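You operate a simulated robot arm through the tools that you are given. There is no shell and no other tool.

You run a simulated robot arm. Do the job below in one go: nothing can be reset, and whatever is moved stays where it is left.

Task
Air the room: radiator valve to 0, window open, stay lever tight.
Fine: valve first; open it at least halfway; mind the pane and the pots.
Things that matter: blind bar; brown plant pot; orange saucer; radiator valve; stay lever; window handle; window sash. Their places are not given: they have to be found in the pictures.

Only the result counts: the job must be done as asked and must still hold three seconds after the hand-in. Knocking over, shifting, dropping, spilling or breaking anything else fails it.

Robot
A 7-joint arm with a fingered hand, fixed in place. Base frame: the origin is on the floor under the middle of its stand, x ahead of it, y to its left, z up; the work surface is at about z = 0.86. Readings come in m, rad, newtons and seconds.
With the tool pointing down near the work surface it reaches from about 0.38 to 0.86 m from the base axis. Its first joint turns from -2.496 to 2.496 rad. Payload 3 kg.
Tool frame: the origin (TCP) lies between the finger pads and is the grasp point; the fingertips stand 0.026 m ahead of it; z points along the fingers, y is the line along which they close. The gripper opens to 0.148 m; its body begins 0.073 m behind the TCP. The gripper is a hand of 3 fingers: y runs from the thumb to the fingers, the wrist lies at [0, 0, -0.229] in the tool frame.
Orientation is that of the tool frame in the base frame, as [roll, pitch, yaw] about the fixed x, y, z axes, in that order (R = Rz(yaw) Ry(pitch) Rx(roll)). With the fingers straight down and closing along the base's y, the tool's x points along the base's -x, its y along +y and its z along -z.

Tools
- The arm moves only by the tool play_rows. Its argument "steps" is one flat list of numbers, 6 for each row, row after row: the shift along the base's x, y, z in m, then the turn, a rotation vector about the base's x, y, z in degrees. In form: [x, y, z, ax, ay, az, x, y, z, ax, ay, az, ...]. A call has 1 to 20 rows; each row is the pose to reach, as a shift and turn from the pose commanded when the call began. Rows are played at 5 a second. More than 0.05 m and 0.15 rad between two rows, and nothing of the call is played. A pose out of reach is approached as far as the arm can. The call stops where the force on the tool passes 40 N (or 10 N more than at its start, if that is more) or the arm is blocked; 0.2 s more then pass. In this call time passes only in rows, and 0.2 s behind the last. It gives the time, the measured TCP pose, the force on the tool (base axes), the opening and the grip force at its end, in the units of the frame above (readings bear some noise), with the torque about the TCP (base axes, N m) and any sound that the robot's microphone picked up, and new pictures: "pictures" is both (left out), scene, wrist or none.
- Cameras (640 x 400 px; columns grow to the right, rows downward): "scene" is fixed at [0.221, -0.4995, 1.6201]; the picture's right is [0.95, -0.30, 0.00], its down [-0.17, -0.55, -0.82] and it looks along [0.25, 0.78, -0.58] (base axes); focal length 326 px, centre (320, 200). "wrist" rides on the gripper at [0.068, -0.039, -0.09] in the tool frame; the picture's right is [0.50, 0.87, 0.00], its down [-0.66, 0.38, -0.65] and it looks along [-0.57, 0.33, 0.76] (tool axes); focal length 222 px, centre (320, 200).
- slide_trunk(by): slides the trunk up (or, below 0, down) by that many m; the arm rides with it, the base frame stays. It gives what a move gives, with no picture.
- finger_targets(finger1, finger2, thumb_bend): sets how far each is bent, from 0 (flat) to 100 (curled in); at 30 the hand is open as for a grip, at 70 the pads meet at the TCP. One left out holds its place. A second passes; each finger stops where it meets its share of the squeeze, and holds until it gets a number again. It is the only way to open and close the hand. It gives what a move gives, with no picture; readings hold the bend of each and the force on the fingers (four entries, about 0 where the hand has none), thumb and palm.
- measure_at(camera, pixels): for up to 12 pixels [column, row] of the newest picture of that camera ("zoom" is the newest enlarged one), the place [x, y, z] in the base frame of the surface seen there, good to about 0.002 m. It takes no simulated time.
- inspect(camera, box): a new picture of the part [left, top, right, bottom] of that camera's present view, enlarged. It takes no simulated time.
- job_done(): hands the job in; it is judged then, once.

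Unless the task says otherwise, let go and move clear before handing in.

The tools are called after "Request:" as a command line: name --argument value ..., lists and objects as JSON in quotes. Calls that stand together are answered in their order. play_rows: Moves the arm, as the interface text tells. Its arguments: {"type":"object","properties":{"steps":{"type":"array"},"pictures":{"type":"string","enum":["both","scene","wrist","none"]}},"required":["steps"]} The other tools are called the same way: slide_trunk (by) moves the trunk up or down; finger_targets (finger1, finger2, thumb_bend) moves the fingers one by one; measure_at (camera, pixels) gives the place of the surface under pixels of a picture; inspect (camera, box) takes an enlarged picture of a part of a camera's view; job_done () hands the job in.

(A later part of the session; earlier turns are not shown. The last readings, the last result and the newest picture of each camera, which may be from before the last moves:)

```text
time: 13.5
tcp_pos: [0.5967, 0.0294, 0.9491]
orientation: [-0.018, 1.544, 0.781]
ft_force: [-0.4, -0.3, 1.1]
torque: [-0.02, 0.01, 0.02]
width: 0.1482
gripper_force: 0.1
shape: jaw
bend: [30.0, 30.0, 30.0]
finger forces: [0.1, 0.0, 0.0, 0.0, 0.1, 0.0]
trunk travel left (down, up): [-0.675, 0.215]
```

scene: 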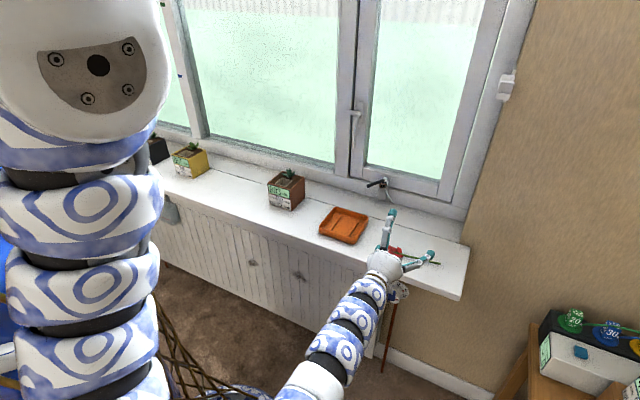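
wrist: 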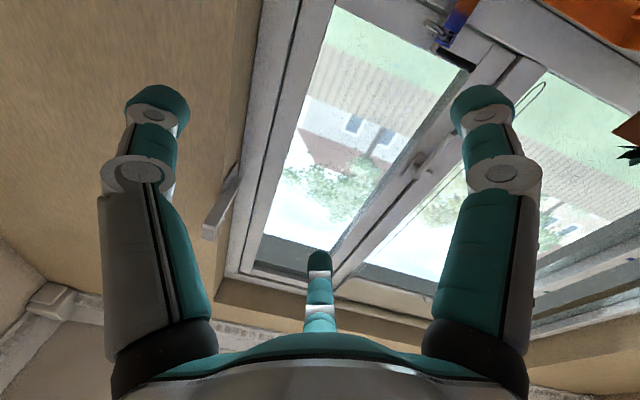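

The hand is square to the wall (tool z ≈ (0.70,0.72,0.03)) and rode down cleanly. I'll slide the remaining 0.29 m to knob height.

Request:
slide_trunk --by -0.29

Request:
play_rows --steps '[0, 0, 0, 0, 0, 0]'

```text
time: 16.4
tcp_pos: [0.596, 0.0301, 0.6596]
orientation: [-0.016, 1.546, 0.784]
ft_force: [0.5, -0.6, 0.4]
torque: [-0.01, 0.0, 0.0]
width: 0.148
gripper_force: 0.1
shape: jaw
bend: [30.0, 30.0, 30.0]
finger forces: [0.0, 0.0, 0.0, 0.0, 0.0, 0.0]
trunk travel left (down, up): [-0.385, 0.505]
```

```text
time: 16.9
tcp_pos: [0.597, 0.0291, 0.6588]
orientation: [-0.014, 1.545, 0.785]
ft_force: [-0.1, -0.5, -0.9]
torque: [0.01, 0.02, 0.01]
width: 0.1484
gripper_force: 0.1
shape: jaw
bend: [30.0, 30.0, 30.0]
finger forces: [0.0, 0.1, 0.0, 0.0, 0.0, 0.1]
trunk travel left (down, up): [-0.385, 0.505]
```

scene: 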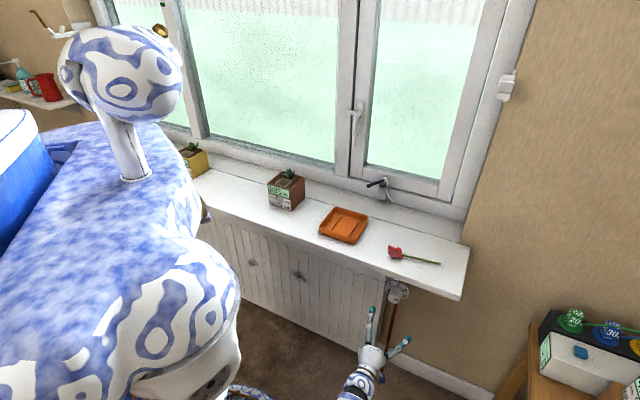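
wrist: 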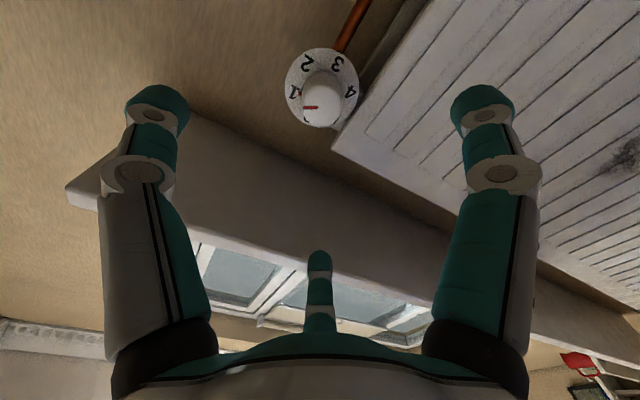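

The hand is level with the knob, seen in the wrist picture at (320,95). I'll measure the knob from this closer view to confirm centre and face.

Request:
inspect --camera "wrist" --box '[280, 40, 376, 140]'

Request:
measure_at --camera "wrist" --pixels '[[320, 113], [318, 120], [310, 107], [332, 107], [320, 100], [322, 88], [308, 62], [337, 62], [350, 93], [294, 95], [300, 110], [345, 118]]'

Request:
measure_at --camera "wrist" --pixels '[[200, 200], [250, 160], [150, 190], [330, 150], [350, 140], [300, 190], [120, 170], [400, 210], [250, 250], [340, 165], [220, 140], [270, 210]]'

```text
4.00 times, centred on (328, 90) of wrist
```

zoom: 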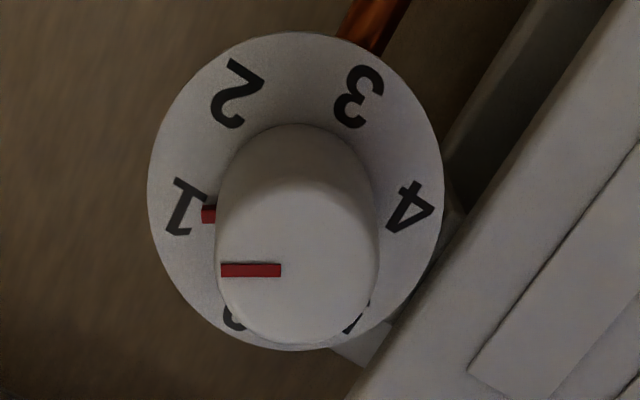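

```text
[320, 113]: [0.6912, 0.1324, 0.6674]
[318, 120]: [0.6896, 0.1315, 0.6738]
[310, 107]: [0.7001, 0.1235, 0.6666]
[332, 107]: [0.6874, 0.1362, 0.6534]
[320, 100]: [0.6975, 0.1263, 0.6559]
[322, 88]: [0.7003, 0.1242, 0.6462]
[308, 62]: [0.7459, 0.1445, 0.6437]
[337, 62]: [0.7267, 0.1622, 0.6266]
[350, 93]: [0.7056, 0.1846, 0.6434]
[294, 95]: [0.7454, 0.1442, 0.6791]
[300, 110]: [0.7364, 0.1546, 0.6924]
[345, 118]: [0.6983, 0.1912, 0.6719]
```

```text
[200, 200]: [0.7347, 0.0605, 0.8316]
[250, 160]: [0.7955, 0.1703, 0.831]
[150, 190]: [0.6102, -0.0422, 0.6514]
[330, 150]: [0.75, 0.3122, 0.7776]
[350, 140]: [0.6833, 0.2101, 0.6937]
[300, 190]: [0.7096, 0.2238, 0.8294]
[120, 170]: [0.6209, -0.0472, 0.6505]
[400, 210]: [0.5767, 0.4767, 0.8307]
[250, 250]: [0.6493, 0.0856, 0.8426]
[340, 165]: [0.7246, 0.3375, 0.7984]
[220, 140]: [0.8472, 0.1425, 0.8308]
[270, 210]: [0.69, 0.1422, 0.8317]
```

The knob axis is confirmed at u≈0.398, z≈0.660, face at n≈0.582; the sill underside is at z≈0.831. I'll rehearse the 60° counter-clockwise wrist turn in free air before gripping.

Request:
play_rows --steps '[0, 0, 0, -5.3, -5.3, 0, 0, 0, 0, -10.6, -10.6, 0, 0, 0, 0, -15.9, -15.9, 0, 0, 0, 0, -21.2, -21.2, 0, 0, 0, 0, -26.5, -26.5, 0, 0, 0, 0, -31.8, -31.8, 0, 0, 0, 0, -37.1, -37.1, 0, 0, 0, 0, -42.4, -42.4, 0, 0, 0, 0, -46.0, -46.0, 0, 0, 0, 0, -46.0, -46.0, 0]' --pictures "scene"

```text
time: 19.1
tcp_pos: [0.5955, 0.0308, 0.6599]
orientation: [-1.574, 0.434, -0.758]
ft_force: [0.2, -0.9, -0.3]
torque: [-0.01, -0.02, 0.01]
width: 0.148
gripper_force: 0.0
shape: jaw
bend: [30.0, 30.0, 30.0]
finger forces: [0.0, 0.0, 0.0, 0.1, 0.0, 0.0]
trunk travel left (down, up): [-0.385, 0.505]
```

scene: 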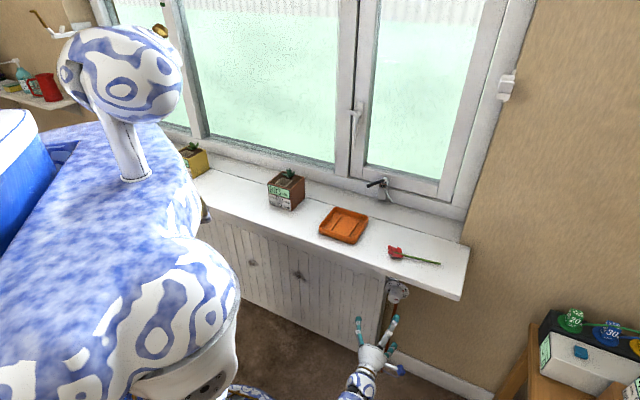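

The turn of 65° counter-clockwise is fully reachable. I'll turn back to +30° so that the thumb and fingers straddle the red dot (three-jaw hand, dot between thumb and finger 2).

Request:
play_rows --steps '[0, 0, 0, 5.6, 5.6, 0, 0, 0, 0, 11.2, 11.2, 0, 0, 0, 0, 16.8, 16.8, 0, 0, 0, 0, 22.4, 22.4, 0, 0, 0, 0, 28.0, 28.0, 0, 0, 0, 0, 33.6, 33.6, 0, 0, 0, 0, 39.2, 39.2, 0, 0, 0, 0, 44.8, 44.8, 0, 0, 0, 0, 50.4, 50.4, 0, 0, 0, 0, 56.0, 56.0, 0, 0, 0, 0, 61.6, 61.6, 0, 0, 0, 0, 67.2, 67.2, 0, 0, 0, 0, 67.2, 67.2, 0, 0, 0, 0, 67.2, 67.2, 0]'

```text
time: 22.1
tcp_pos: [0.5966, 0.0293, 0.6596]
orientation: [1.511, 1.045, 2.303]
ft_force: [-0.5, 0.4, -0.2]
torque: [-0.03, -0.02, -0.03]
width: 0.1481
gripper_force: 0.2
shape: jaw
bend: [30.0, 30.0, 30.0]
finger forces: [0.1, 0.0, 0.0, 0.0, 0.0, 0.1]
trunk travel left (down, up): [-0.385, 0.505]
```

scene: 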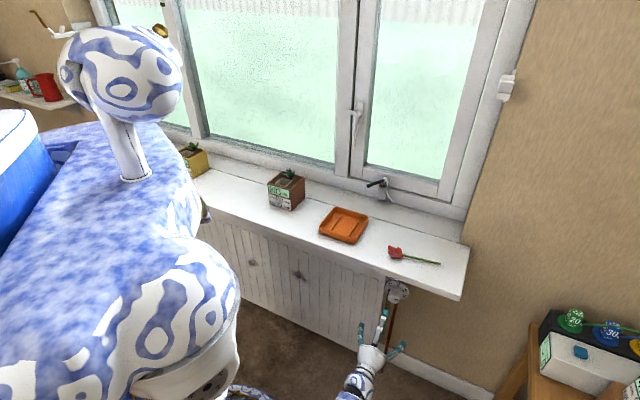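
wrist: 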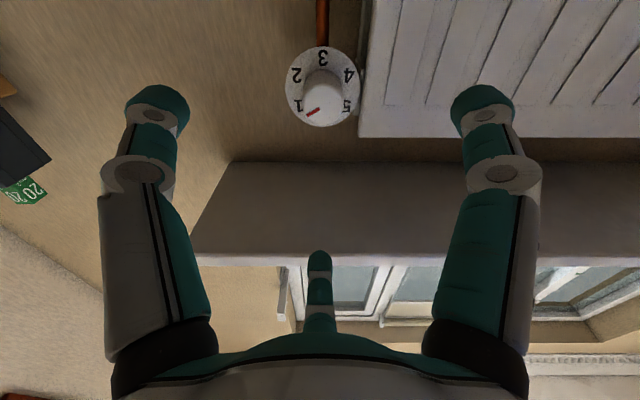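

The hand is aligned with the knob at image (323,90). Before approaching I'll measure the open fingertips' forward reach and the radiator front, to keep clear of both.

Request:
measure_at --camera "wrist" --pixels '[[158, 92], [140, 100], [482, 92], [500, 100], [320, 254], [320, 262], [365, 120], [375, 60], [450, 60], [480, 130], [365, 135], [352, 90]]'

Request:
inspect --camera "scene" --box '[340, 270, 440, 370]'

```text
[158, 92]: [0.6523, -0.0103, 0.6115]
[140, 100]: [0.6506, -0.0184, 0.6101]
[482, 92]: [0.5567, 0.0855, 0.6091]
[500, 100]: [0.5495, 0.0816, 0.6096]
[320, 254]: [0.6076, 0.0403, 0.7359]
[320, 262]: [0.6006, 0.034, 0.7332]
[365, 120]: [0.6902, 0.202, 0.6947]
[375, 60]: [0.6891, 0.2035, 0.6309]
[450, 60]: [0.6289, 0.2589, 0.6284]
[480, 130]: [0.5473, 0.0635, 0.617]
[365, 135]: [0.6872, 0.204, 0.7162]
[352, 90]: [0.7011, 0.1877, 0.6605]
```

```text
4.00 times, centred on (390, 320) of scene
```

zoom: 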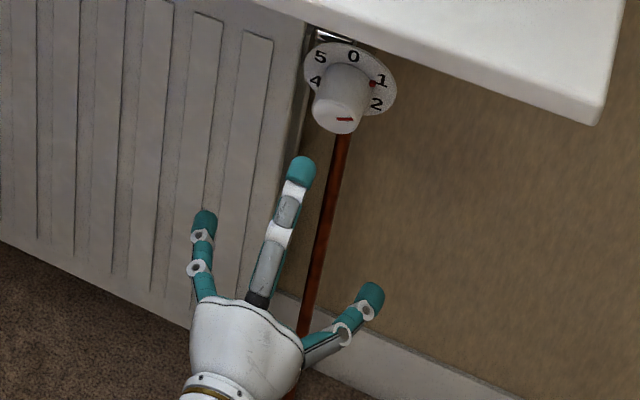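

Open fingertips reach only ~15 mm ahead of the TCP and the radiator ribs are at n≈0.628, so stopping at TCP n≈0.596 is safe. Approaching the knob now.

Request:
play_rows --steps '[0.0213, 0.0221, 0, -0.24, 0.24, 0, 0.0425, 0.0442, 0, -0.48, 0.48, 0, 0.0638, 0.0664, 0, -0.72, 0.72, 0, 0.085, 0.0885, 0, -0.96, 0.96, 0, 0.0978, 0.1018, 0, -1.2, 1.2, 0, 0.1063, 0.1106, 0.0005, -1.2, 1.2, 0, 0.1063, 0.1106, 0.0005, -1.2, 1.2, 0, 0.1063, 0.1106, 0.0005, -1.2, 1.2, 0]'

```text
time: 23.9
tcp_pos: [0.7023, 0.1405, 0.6605]
orientation: [1.571, 1.046, 2.356]
ft_force: [0.5, -0.7, 0.2]
torque: [0.01, 0.01, 0.05]
width: 0.1479
gripper_force: 0.1
shape: jaw
bend: [30.0, 30.0, 30.0]
finger forces: [0.1, 0.0, 0.0, 0.0, 0.0, 0.1]
trunk travel left (down, up): [-0.385, 0.505]
```

scene: 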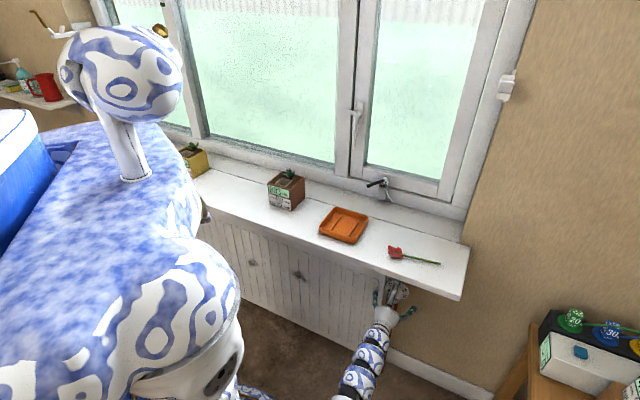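
wrist: 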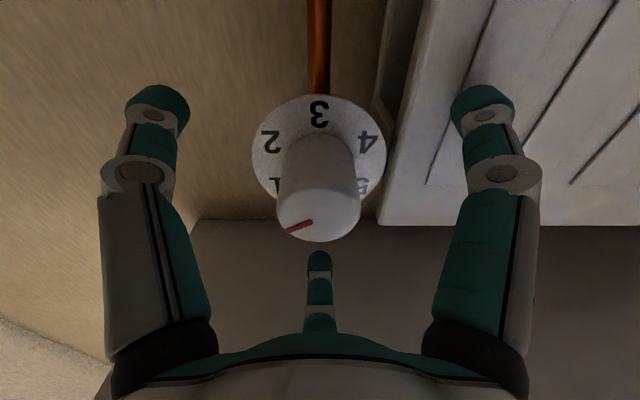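

TCP sits on the knob axis (n=0.596, u=0.397, z=0.6605). Closing the three fingers in stages.

Request:
finger_targets --finger1 54 --finger2 54 --thumb_bend 54

Request:
finger_targets --finger1 64 --finger2 64 --thumb_bend 64

Request:
inspect --camera "wrist" --box '[160, 60, 480, 260]'

```text
time: 24.9
tcp_pos: [0.7011, 0.1401, 0.6602]
orientation: [1.571, 1.048, 2.355]
ft_force: [-1.4, -0.2, -1.2]
torque: [0.0, -0.02, 0.03]
width: 0.0499
gripper_force: 1.2
shape: fingers
bend: [54.0, 54.0, 54.0]
finger forces: [0.8, 0.3, 0.0, 0.0, 0.0, 0.0]
trunk travel left (down, up): [-0.385, 0.505]
```

```text
time: 25.9
tcp_pos: [0.7026, 0.1397, 0.6613]
orientation: [1.571, 1.047, 2.356]
ft_force: [1.5, -2.7, -0.4]
torque: [-0.02, 0.02, -0.04]
width: 0.0335
gripper_force: 7.3
shape: fingers
bend: [59.0, 59.0, 60.0]
finger forces: [4.3, 4.3, 0.0, 0.0, 6.7, 0.0]
trunk travel left (down, up): [-0.385, 0.505]
```

```text
2.00 times, centred on (320, 160) of wrist
```

zoom: 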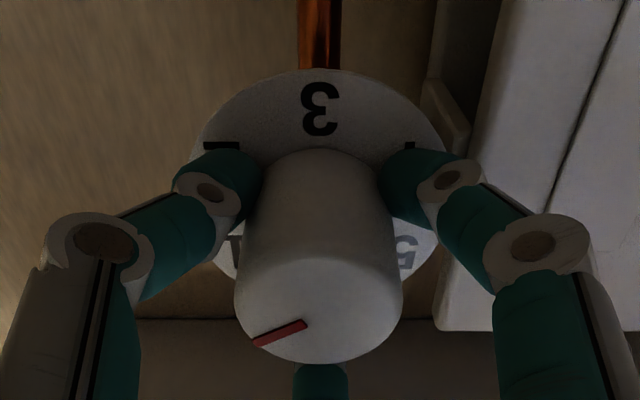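

All three digits hold the knob (4.3/4.3/6.7 N). Now turning 60° counter-clockwise about the wall normal.

Request:
play_rows --steps '[0, 0, 0, -4.243, -4.243, 0, 0, 0, 0, -8.485, -8.485, 0, 0, 0, 0, -12.73, -12.73, 0, 0, 0, 0, -16.97, -16.97, 0, 0, 0, 0, -21.21, -21.21, 0, 0, 0, 0, -25.46, -25.46, 0, 0, 0, 0, -29.7, -29.7, 0, 0, 0, 0, -33.94, -33.94, 0, 0, 0, 0, -38.18, -38.18, 0, 0, 0, 0, -42.43, -42.43, 0, 0, 0, 0, -42.43, -42.43, 0, 0, 0, 0, -42.43, -42.43, 0, 0, 0, 0, -42.43, -42.43, 0]'

Request:
inspect --camera "wrist" --box '[160, 60, 480, 260]'

Request:
inspect --camera "scene" --box '[376, 275, 424, 305]'

```text
time: 28.6
tcp_pos: [0.7025, 0.1413, 0.6599]
orientation: [-1.569, 1.046, -0.786]
ft_force: [0.9, -1.1, -0.4]
torque: [0.01, -0.01, -0.04]
width: 0.0337
gripper_force: 7.9
shape: fingers
bend: [59.0, 59.0, 60.0]
finger forces: [4.7, 4.5, 0.0, 0.1, 6.5, 0.1]
trunk travel left (down, up): [-0.385, 0.505]
```

scene: 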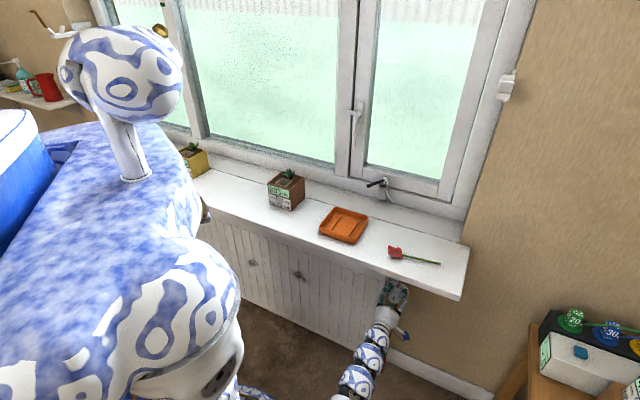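
wrist: 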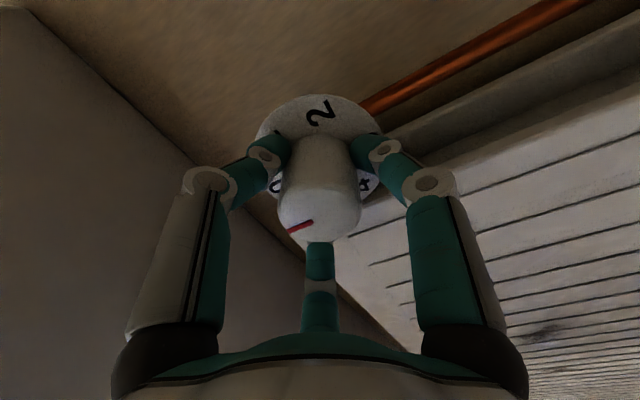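

```text
2.00 times, centred on (320, 160) of wrist
```

zoom: 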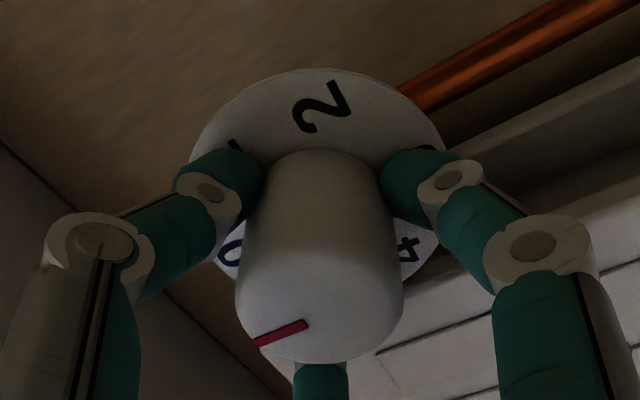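

```text
13.33 times, centred on (400, 290) of scene
```

zoom: 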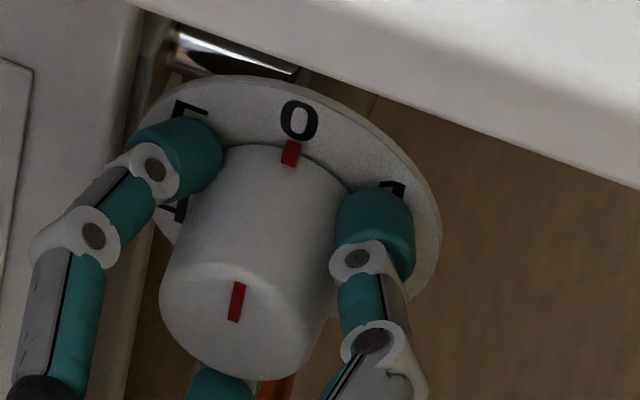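

The red dot now points at 0 (zoom (290,152) under the digit at (298,120)). I'll measure its angle precisely before letting go.

Request:
measure_at --camera "zoom" --pixels '[[290, 152], [291, 148], [298, 120], [241, 285], [234, 318], [237, 302]]'

```text
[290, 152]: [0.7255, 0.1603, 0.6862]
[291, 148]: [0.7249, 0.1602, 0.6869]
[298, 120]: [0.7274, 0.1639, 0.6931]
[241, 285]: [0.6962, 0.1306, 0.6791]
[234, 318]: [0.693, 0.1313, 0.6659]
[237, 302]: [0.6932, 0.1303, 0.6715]
```

The dot is about 4° short of exact zero by measurement. I'll nudge 3° more and watch the torque for an end stop.

Request:
play_rows --steps '[0, 0, 0, -1.06, -1.06, 0, 0, 0, 0, -2.12, -2.12, 0, 0, 0, 0, -2.12, -2.12, 0, 0, 0, 0, -2.12, -2.12, 0]' --pictures "scene"

Request:
inspect --camera "scene" --box '[384, 280, 416, 300]'

Request:
measure_at --camera "zoom" --pixels '[[228, 130], [228, 122], [228, 138], [238, 85], [230, 90], [246, 90]]'

```text
time: 29.6
tcp_pos: [0.7033, 0.1395, 0.6588]
orientation: [-1.57, 0.994, -0.785]
ft_force: [2.0, -2.6, -1.0]
torque: [0.07, 0.11, -0.08]
width: 0.0339
gripper_force: 7.7
shape: fingers
bend: [59.0, 59.0, 60.0]
finger forces: [4.4, 4.9, 0.0, 0.0, 7.1, 0.0]
trunk travel left (down, up): [-0.385, 0.505]
```

scene: 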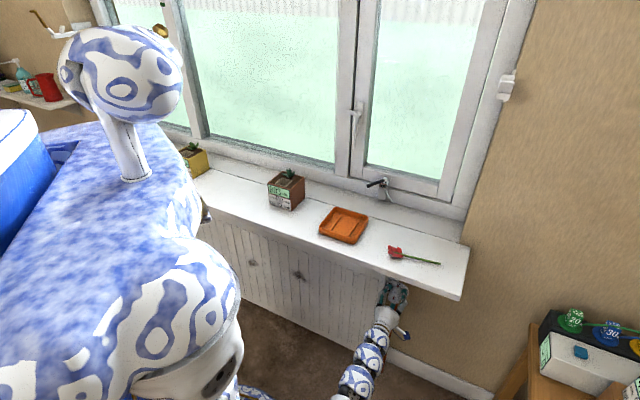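

```text
16.00 times, centred on (400, 290) of scene
```

zoom: 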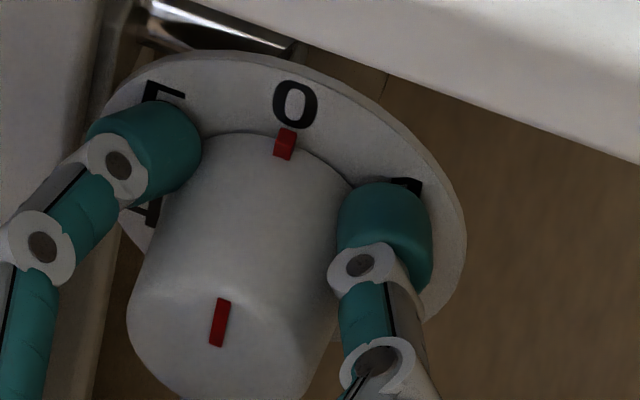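

```text
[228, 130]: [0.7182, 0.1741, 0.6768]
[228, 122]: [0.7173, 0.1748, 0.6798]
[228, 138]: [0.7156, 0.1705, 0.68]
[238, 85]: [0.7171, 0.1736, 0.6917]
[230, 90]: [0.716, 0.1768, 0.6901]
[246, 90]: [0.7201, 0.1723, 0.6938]
```

The dot did not move further and a reaction torque appeared, so the valve is at its stop at 0. Opening the fingers and checking.

Request:
finger_targets --finger1 30 --finger2 30 --thumb_bend 30

Request:
inspect --camera "scene" --box '[380, 277.5, 420, 302.5]'

```text
time: 30.6
tcp_pos: [0.7024, 0.1399, 0.6607]
orientation: [-1.57, 0.996, -0.785]
ft_force: [-0.1, 0.1, 0.2]
torque: [-0.04, 0.03, 0.04]
width: 0.1267
gripper_force: 0.0
shape: fingers
bend: [30.0, 30.0, 30.0]
finger forces: [0.0, 0.1, 0.0, 0.0, 0.0, 0.1]
trunk travel left (down, up): [-0.385, 0.505]
```

```text
16.00 times, centred on (400, 290) of scene
```

zoom: 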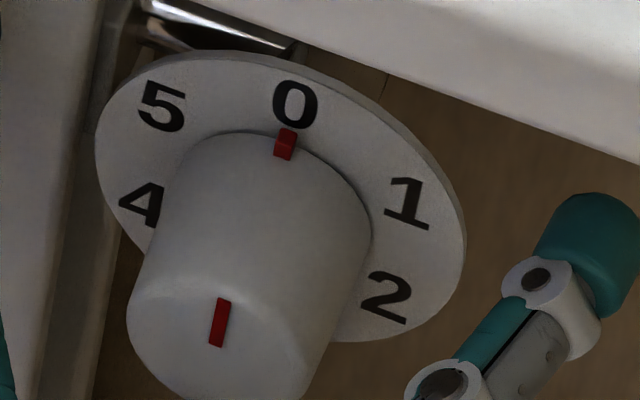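

The valve reads 0 with the hand open. I'll back straight out and, in free air, test how far the wrist can roll counter-clockwise (needed for turning the window lever).

Request:
play_rows --steps '[-0.022, -0.022, 0, 0, 0, 0, -0.044, -0.044, 0, 0, 0, 0, -0.066, -0.066, 0, 0, 0, 0, -0.088, -0.088, 0, 0, 0, 0, -0.11, -0.11, 0, 0, 0, 0, -0.11, -0.11, 0, -5.3, -5.3, 0, -0.11, -0.11, 0, -10.6, -10.6, 0, -0.11, -0.11, 0, -15.9, -15.9, 0, -0.11, -0.11, 0, -21.2, -21.2, 0, -0.11, -0.11, 0, -26.5, -26.5, 0, -0.11, -0.11, 0, -31.8, -31.8, 0, -0.11, -0.11, 0, -37.1, -37.1, 0, -0.11, -0.11, 0, -42.4, -42.4, 0, -0.11, -0.11, 0, -42.4, -42.4, 0]'

```text
time: 33.6
tcp_pos: [0.5924, 0.03, 0.6601]
orientation: [-1.57, -0.054, -0.785]
ft_force: [-0.2, -0.2, -0.4]
torque: [0.01, 0.0, 0.02]
width: 0.1268
gripper_force: 0.0
shape: fingers
bend: [30.0, 30.0, 30.0]
finger forces: [0.0, 0.0, 0.0, 0.1, 0.1, 0.0]
trunk travel left (down, up): [-0.385, 0.505]
```

scene: 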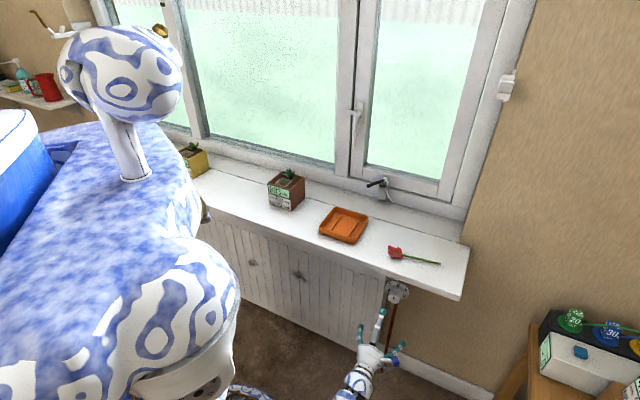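
wrist: 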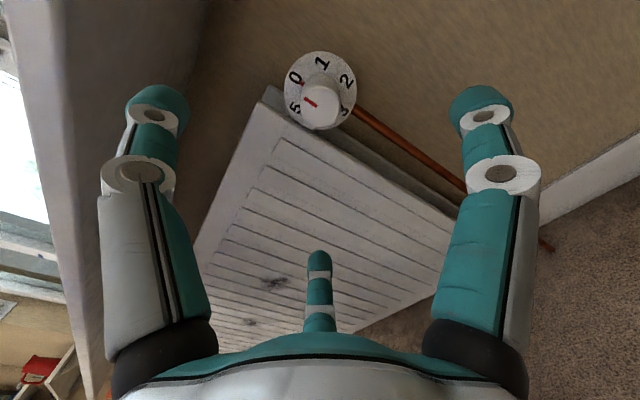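

The roll range is ample, and the wrist view confirms the dial at 0. Rolling back to level, then raising the trunk to handle height.

Request:
play_rows --steps '[0, 0, 0, 5.48, 5.48, 0, 0, 0, 0, 10.96, 10.96, 0, 0, 0, 0, 16.44, 16.44, 0, 0, 0, 0, 21.92, 21.92, 0, 0, 0, 0, 27.4, 27.4, 0, 0, 0, 0, 32.88, 32.88, 0, 0, 0, 0, 38.36, 38.36, 0, 0, 0, 0, 43.84, 43.84, 0, 0, 0, 0, 49.32, 49.32, 0, 0, 0, 0, 54.8, 54.8, 0, 0, 0, 0, 60.28, 60.28, 0, 0, 0, 0, 65.76, 65.76, 0, 0, 0, 0, 65.76, 65.76, 0]' --pictures "none"

Request:
slide_trunk --by 0.46

Request:
play_rows --steps '[0, 0, 0, 0, 0, 0]'

```text
time: 36.5
tcp_pos: [0.5925, 0.0302, 0.6593]
orientation: [1.315, 1.569, 2.1]
ft_force: [-0.5, 0.5, -0.1]
torque: [-0.01, -0.03, 0.0]
width: 0.1268
gripper_force: 0.1
shape: fingers
bend: [30.0, 30.0, 30.0]
finger forces: [0.0, 0.1, 0.0, 0.1, 0.1, 0.0]
trunk travel left (down, up): [-0.385, 0.505]
```

```text
refused: 0.46 is not a number from -0.4 to 0.4
```

```text
time: 36.9
tcp_pos: [0.5916, 0.0312, 0.6604]
orientation: [-2.329, 1.57, -1.544]
ft_force: [-0.5, 0.0, 0.5]
torque: [-0.01, -0.02, 0.0]
width: 0.1269
gripper_force: 0.0
shape: fingers
bend: [30.0, 30.0, 30.0]
finger forces: [0.0, 0.0, 0.0, 0.0, 0.0, 0.0]
trunk travel left (down, up): [-0.385, 0.505]
```

scene: 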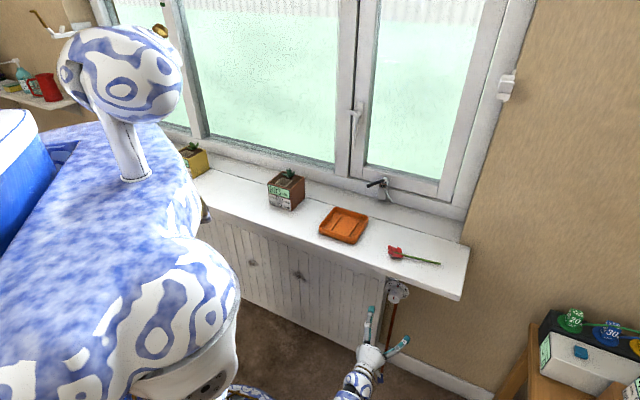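
wrist: 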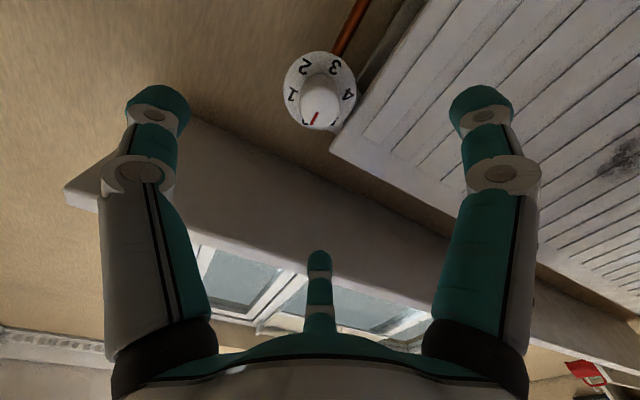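

The hand is level again; a single trunk slide is limited to 0.4 m, so I'll slide twice by 0.23 m.

Request:
slide_trunk --by 0.23

Request:
slide_trunk --by 0.23

Request:
play_rows --steps '[0, 0, 0, 0, 0, 0]'

```text
time: 39.3
tcp_pos: [0.5916, 0.0306, 0.89]
orientation: [0.213, 1.571, 0.999]
ft_force: [0.2, 0.2, -1.1]
torque: [-0.02, -0.02, 0.01]
width: 0.1268
gripper_force: 0.1
shape: fingers
bend: [30.0, 30.0, 30.0]
finger forces: [0.0, 0.1, 0.0, 0.1, 0.0, 0.1]
trunk travel left (down, up): [-0.615, 0.275]
```

```text
time: 41.7
tcp_pos: [0.5926, 0.0304, 1.1202]
orientation: [0.368, 1.571, 1.151]
ft_force: [0.7, -0.9, 0.9]
torque: [0.03, -0.02, -0.03]
width: 0.1268
gripper_force: 0.0
shape: fingers
bend: [30.0, 30.0, 30.0]
finger forces: [0.0, 0.0, 0.1, 0.1, 0.1, 0.0]
trunk travel left (down, up): [-0.845, 0.045]
```

```text
time: 42.1
tcp_pos: [0.5926, 0.03, 1.1197]
orientation: [-2.768, 1.57, -1.982]
ft_force: [0.1, -0.4, 0.0]
torque: [-0.03, -0.01, -0.02]
width: 0.1266
gripper_force: 0.0
shape: fingers
bend: [30.0, 30.0, 30.0]
finger forces: [0.0, 0.0, 0.0, 0.1, 0.0, 0.1]
trunk travel left (down, up): [-0.845, 0.045]
```

scene: 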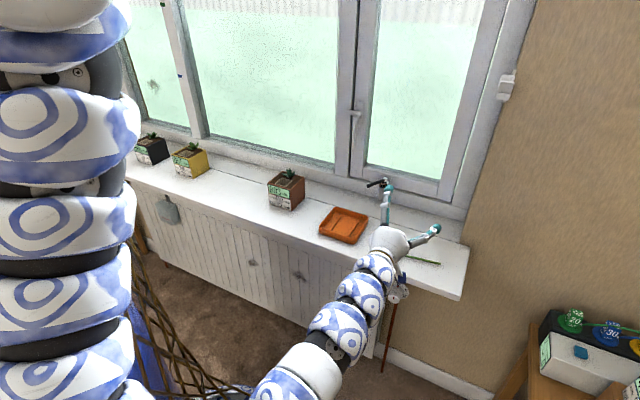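
wrist: 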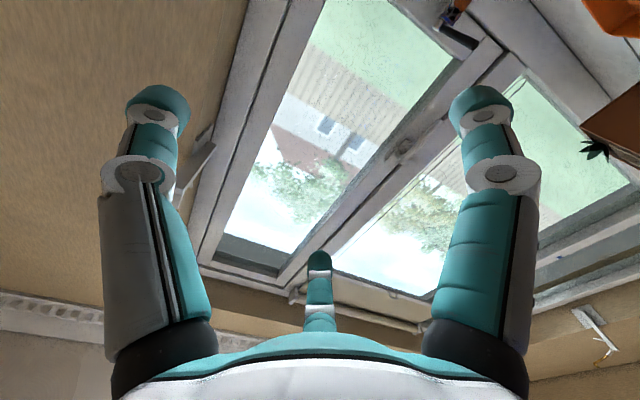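

From here the wrist camera sees the window's top: something like a rolled blind and bar near (380,310), brackets at (195,175) and (600,330). I'll zoom to locate the blind bar.

Request:
inspect --camera "wrist" --box '[200, 220, 440, 370]'

Request:
inspect --camera "wrist" --box '[530, 240, 640, 370]'

Request:
inspect --camera "wrist" --box '[360, 90, 480, 165]'

Request:
measure_at --camera "wrist" --pixels '[[295, 295], [345, 303], [380, 315], [420, 327], [590, 320], [605, 345], [200, 160], [300, 285], [250, 245], [405, 150], [500, 290], [430, 300]]'

```text
2.67 times, centred on (320, 295) of wrist
```

zoom: 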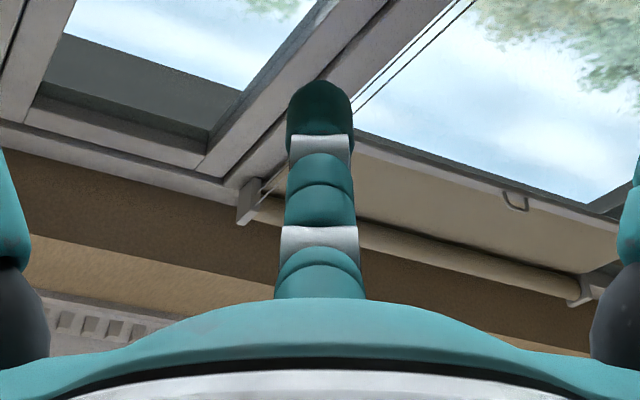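

```text
3.08 times, centred on (585, 305) of wrist
```

zoom: 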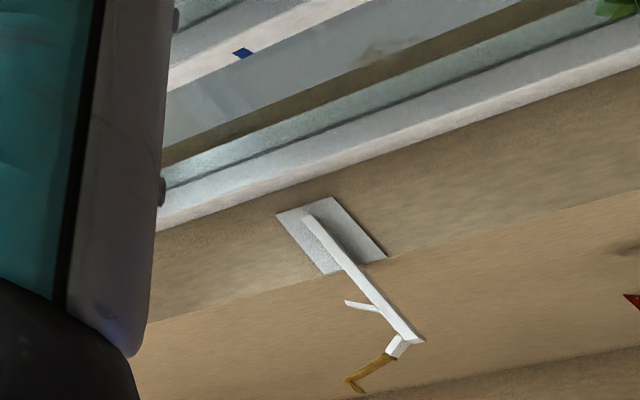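

```text
5.33 times, centred on (420, 128) of wrist
```

zoom: 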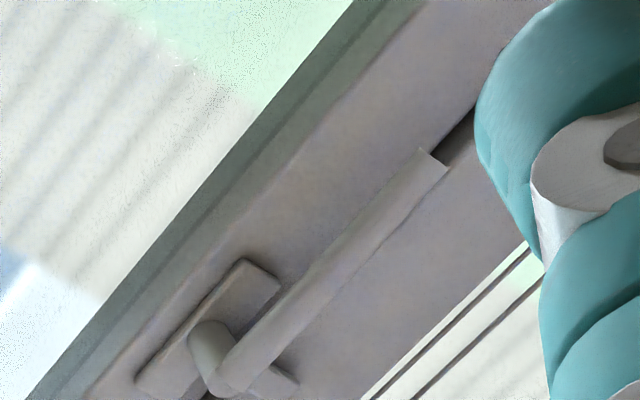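

```text
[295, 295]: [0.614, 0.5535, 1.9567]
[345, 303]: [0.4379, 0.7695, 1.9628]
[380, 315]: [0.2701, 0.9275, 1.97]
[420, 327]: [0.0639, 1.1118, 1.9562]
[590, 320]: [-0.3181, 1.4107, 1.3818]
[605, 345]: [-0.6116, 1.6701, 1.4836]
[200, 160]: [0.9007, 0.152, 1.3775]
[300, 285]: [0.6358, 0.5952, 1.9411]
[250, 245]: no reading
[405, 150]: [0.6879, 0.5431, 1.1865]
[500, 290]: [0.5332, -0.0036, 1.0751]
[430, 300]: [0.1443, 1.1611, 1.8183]
```

The roller blind and its bar are up at z≈1.8–1.97 over the left pane, with only the cord loop hanging near the handle. Now I'll measure the handle lever precisely from this view.

Request:
inspect --camera "wrist" --box '[380, 100, 460, 170]'

Request:
measure_at --camera "wrist" --pixels '[[439, 121], [442, 118], [435, 126], [425, 136], [415, 147], [405, 158], [400, 160], [397, 153], [408, 142], [413, 160], [452, 130], [440, 140]]'

Request:
measure_at --camera "scene" --pixels '[[354, 120], [354, 125], [353, 130], [353, 135], [353.5, 140], [354, 145], [355, 112], [352, 112], [346, 112], [361, 106], [361, 118], [352, 145]]'

```text
5.71 times, centred on (420, 135) of wrist
```

zoom: 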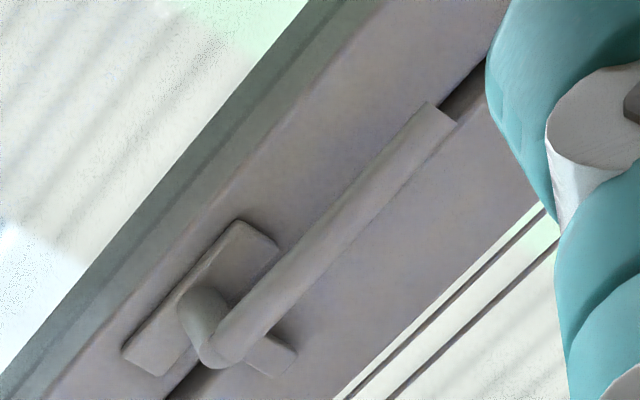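

```text
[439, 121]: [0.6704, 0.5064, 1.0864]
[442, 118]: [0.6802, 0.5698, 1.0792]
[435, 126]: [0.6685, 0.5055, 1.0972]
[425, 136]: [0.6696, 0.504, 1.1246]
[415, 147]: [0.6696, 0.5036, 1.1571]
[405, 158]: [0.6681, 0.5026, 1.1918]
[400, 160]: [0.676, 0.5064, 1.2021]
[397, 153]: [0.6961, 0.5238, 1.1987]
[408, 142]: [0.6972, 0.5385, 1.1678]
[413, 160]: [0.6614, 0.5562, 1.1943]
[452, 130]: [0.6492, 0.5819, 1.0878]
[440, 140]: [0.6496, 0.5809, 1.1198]
```

```text
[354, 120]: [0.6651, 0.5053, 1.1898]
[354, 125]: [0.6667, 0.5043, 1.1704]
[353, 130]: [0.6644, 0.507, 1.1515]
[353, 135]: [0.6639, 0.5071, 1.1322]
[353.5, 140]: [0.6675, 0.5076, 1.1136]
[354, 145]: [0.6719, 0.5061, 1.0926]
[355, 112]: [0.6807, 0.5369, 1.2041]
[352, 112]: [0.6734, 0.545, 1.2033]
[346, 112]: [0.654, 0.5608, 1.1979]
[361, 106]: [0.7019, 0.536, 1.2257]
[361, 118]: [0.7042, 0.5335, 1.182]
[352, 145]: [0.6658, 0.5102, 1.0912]
```

The lever hangs at u≈0.114, n≈0.838 (radius ~8 mm), from z≈1.205 down to 1.085. I'll pre-shape the fingers narrower and bring the hand in front of the lever, staying well right of the cord.

Request:
finger_targets --finger1 48 --finger2 48 --thumb_bend 48

Request:
play_rows --steps '[0.0011, 0.0413, -0.001, 0, 0, 0, 0.0023, 0.0826, -0.002, 0, 0, 0, 0.0034, 0.1239, -0.003, 0, 0, 0, 0.0045, 0.1652, -0.004, 0, 0, 0, 0.0057, 0.2065, -0.005, 0, 0, 0, 0.0068, 0.2478, -0.006, 0, 0, 0, 0.0079, 0.2891, -0.007, 0, 0, 0, 0.009, 0.3304, -0.008, 0, 0, 0]'

```text
time: 43.1
tcp_pos: [0.5925, 0.0305, 1.1199]
orientation: [0.313, 1.57, 1.097]
ft_force: [0.2, -0.1, -0.1]
torque: [0.03, 0.0, -0.01]
width: 0.0695
gripper_force: 0.1
shape: fingers
bend: [48.0, 48.0, 48.0]
finger forces: [0.0, 0.0, 0.1, 0.0, 0.0, 0.0]
trunk travel left (down, up): [-0.845, 0.045]
```

```text
time: 44.9
tcp_pos: [0.6008, 0.3625, 1.1121]
orientation: [-1.942, 1.568, -1.156]
ft_force: [-0.1, 0.8, -1.1]
torque: [0.03, 0.01, 0.02]
width: 0.0692
gripper_force: 0.1
shape: fingers
bend: [48.0, 48.0, 48.0]
finger forces: [0.0, 0.0, 0.0, 0.0, 0.0, 0.1]
trunk travel left (down, up): [-0.845, 0.045]
```

scene: 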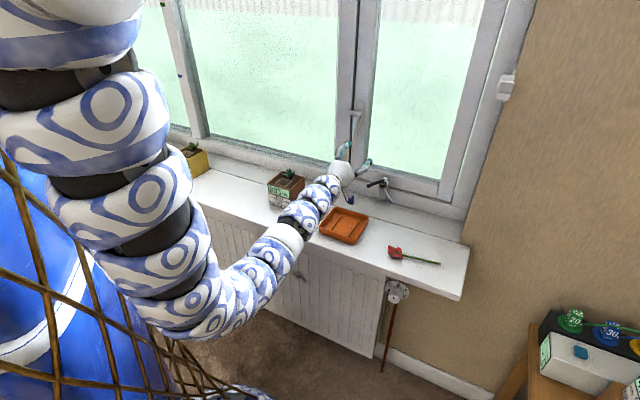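
wrist: 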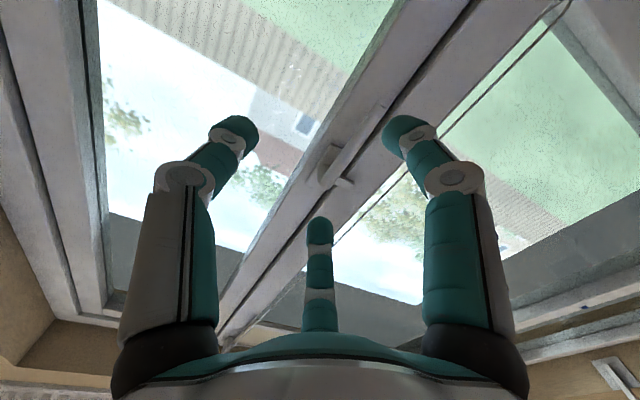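

The hand is now at n≈0.681, u≈0.169 with no contact. Shifting to stand squarely in front of the lever (u≈0.114, n≈0.74).

Request:
play_rows --steps '[0.001, 0.027, 0, 0, 0, 0, 0.002, 0.054, 0, 0, 0, 0, 0.0032, 0.0803, 0, 0, 0, 0, 0.0032, 0.0803, 0, 0, 0, 0, 0.0032, 0.0803, 0, 0, 0, 0]'

Request:
inspect --camera "wrist" --box '[160, 60, 480, 260]'

Request:
inspect --camera "scene" --box '[300, 80, 428, 160]'

```text
time: 46.1
tcp_pos: [0.6057, 0.4409, 1.1123]
orientation: [-1.213, 1.569, -0.43]
ft_force: [0.0, -0.5, 0.3]
torque: [0.01, -0.01, -0.01]
width: 0.0691
gripper_force: 0.2
shape: fingers
bend: [48.0, 48.0, 48.0]
finger forces: [0.0, 0.0, 0.0, 0.0, 0.1, 0.0]
trunk travel left (down, up): [-0.845, 0.045]
```

scene: 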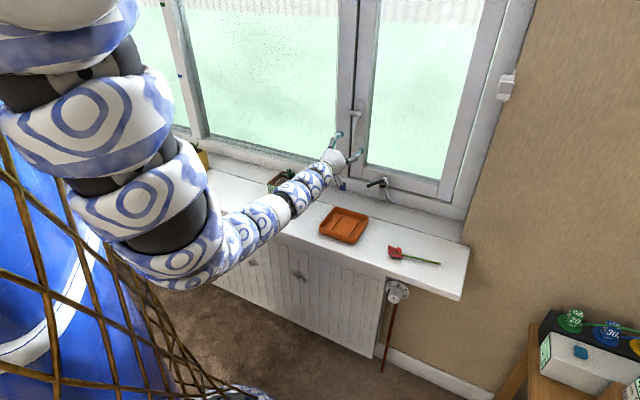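
wrist: 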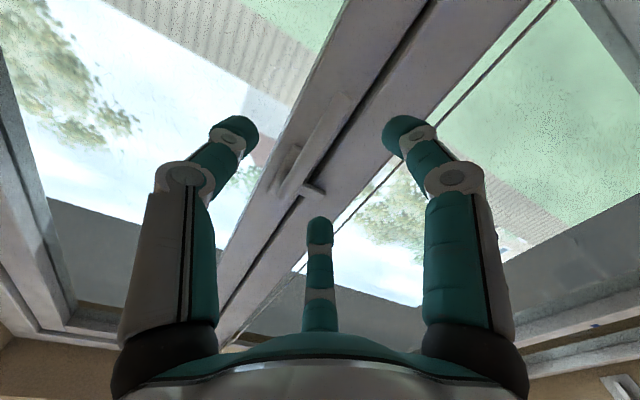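

```text
2.00 times, centred on (320, 160) of wrist
```

zoom: 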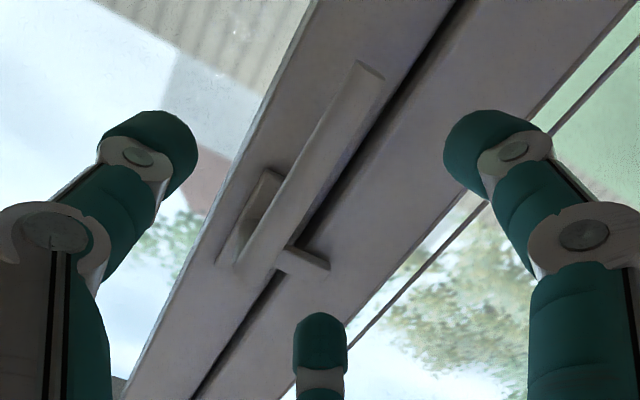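

```text
5.00 times, centred on (364, 120) of scene
```

zoom: 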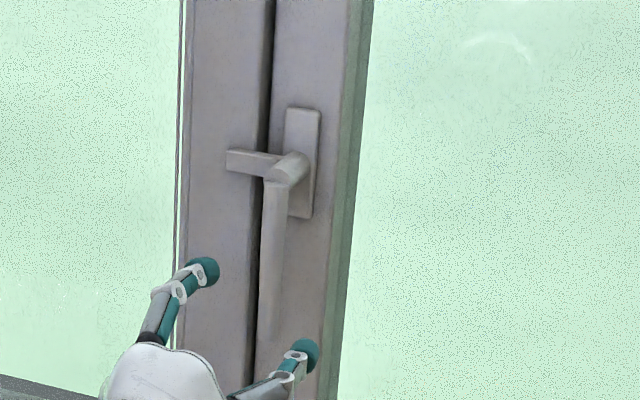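

The lever lies between thumb and finger 1 in view, cord behind finger 1. I'll measure the fingertips and the cord's position to be sure of the side clearance before moving in.

Request:
measure_at --camera "wrist" --pixels '[[393, 128], [405, 118], [412, 125], [320, 222], [310, 226], [332, 226], [240, 122], [225, 128], [470, 90], [445, 115], [365, 190], [350, 208]]'

Request:
measure_at --camera "scene" --pixels '[[336, 100], [336.5, 110], [335.5, 150], [337, 120], [337.2, 105], [335.8, 135], [336.2, 130], [336.5, 125], [341, 134], [338, 137], [363, 150], [358, 152]]'

```text
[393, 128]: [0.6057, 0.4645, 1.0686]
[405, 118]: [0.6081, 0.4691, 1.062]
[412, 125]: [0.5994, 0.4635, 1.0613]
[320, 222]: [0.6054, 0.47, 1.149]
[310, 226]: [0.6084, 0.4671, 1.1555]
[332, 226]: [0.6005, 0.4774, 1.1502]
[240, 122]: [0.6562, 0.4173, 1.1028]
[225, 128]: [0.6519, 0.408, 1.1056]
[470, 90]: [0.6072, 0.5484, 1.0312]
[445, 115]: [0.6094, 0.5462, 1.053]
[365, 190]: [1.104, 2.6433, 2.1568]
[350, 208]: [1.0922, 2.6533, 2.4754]
```

```text
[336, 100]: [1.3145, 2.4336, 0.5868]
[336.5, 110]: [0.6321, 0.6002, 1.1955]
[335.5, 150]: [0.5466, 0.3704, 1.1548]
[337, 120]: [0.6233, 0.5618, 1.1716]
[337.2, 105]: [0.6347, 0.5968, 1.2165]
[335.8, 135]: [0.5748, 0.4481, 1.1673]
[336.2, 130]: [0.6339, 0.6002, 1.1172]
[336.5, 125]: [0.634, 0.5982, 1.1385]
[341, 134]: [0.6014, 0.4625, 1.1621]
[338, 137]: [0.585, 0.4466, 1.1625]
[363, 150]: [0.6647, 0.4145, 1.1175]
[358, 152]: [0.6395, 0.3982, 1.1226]
```

Finger 2 would graze the lever as aligned, so I'll open slightly, shift 8 mm left and 23 mm up, then move in along the wall normal; the cord strands at u≈0.043 stay 3 cm clear.

Request:
finger_targets --finger1 45 --finger2 45 --thumb_bend 45

Request:
play_rows --steps '[-0.0053, 0.0053, 0.023, 0, 0, 0, 0.0124, 0.023, 0.023, 0, 0, 0, 0.03, 0.0407, 0.023, 0, 0, 0, 0.0477, 0.0583, 0.023, 0, 0, 0, 0.064, 0.0746, 0.023, 0, 0, 0, 0.064, 0.0746, 0.023, 0, 0, 0, 0.064, 0.0746, 0.023, 0, 0, 0]'

Request:
inspect --camera "wrist" --box '[160, 60, 480, 260]'

Request:
inspect --camera "scene" --box '[320, 90, 400, 140]'

```text
time: 47.1
tcp_pos: [0.6046, 0.4412, 1.112]
orientation: [0.506, 1.57, 1.29]
ft_force: [-0.1, -1.8, 0.0]
torque: [0.01, 0.0, 0.01]
width: 0.078
gripper_force: 0.0
shape: fingers
bend: [45.0, 45.0, 45.0]
finger forces: [0.0, 0.1, 0.0, 0.0, 0.1, 0.0]
trunk travel left (down, up): [-0.845, 0.045]
```

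```text
time: 48.7
tcp_pos: [0.6692, 0.5141, 1.1342]
orientation: [-1.184, 1.57, -0.399]
ft_force: [-4.4, -0.9, 0.7]
torque: [-0.09, 0.08, 0.07]
width: 0.0788
gripper_force: 2.7
shape: fingers
bend: [45.0, 43.0, 45.0]
finger forces: [3.3, 1.4, 0.0, 0.1, 0.0, 0.1]
trunk travel left (down, up): [-0.845, 0.045]
```

scene: 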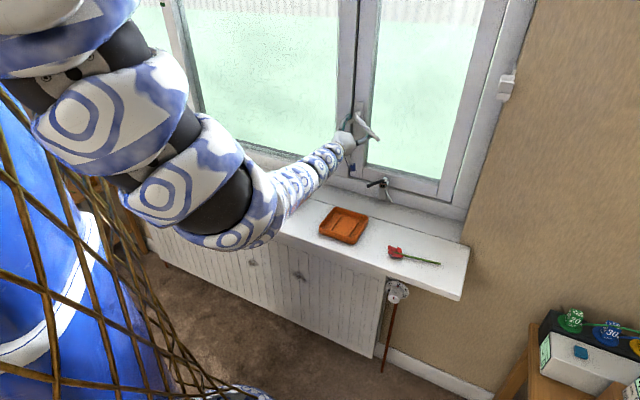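
wrist: 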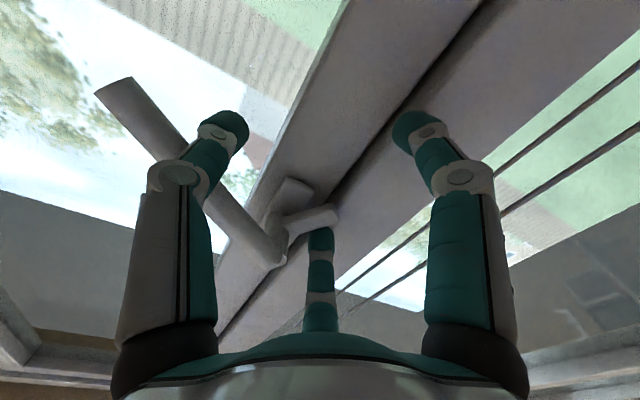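

```text
2.00 times, centred on (320, 160) of wrist
```

zoom: 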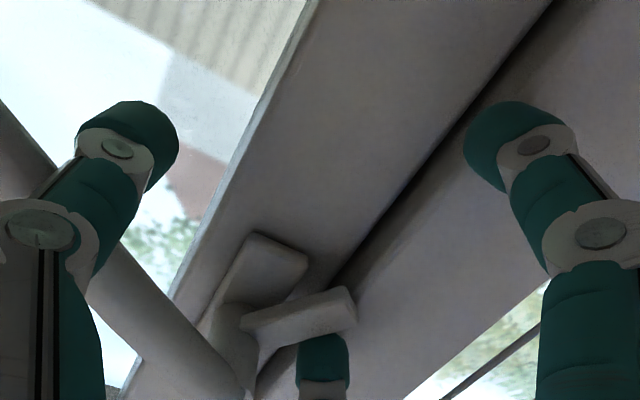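

```text
8.00 times, centred on (360, 115) of scene
```

zoom: 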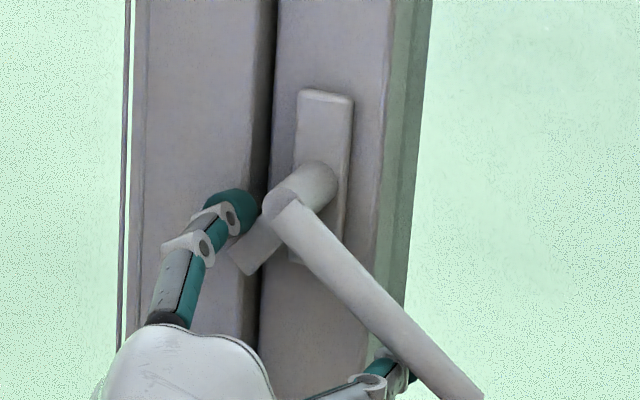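

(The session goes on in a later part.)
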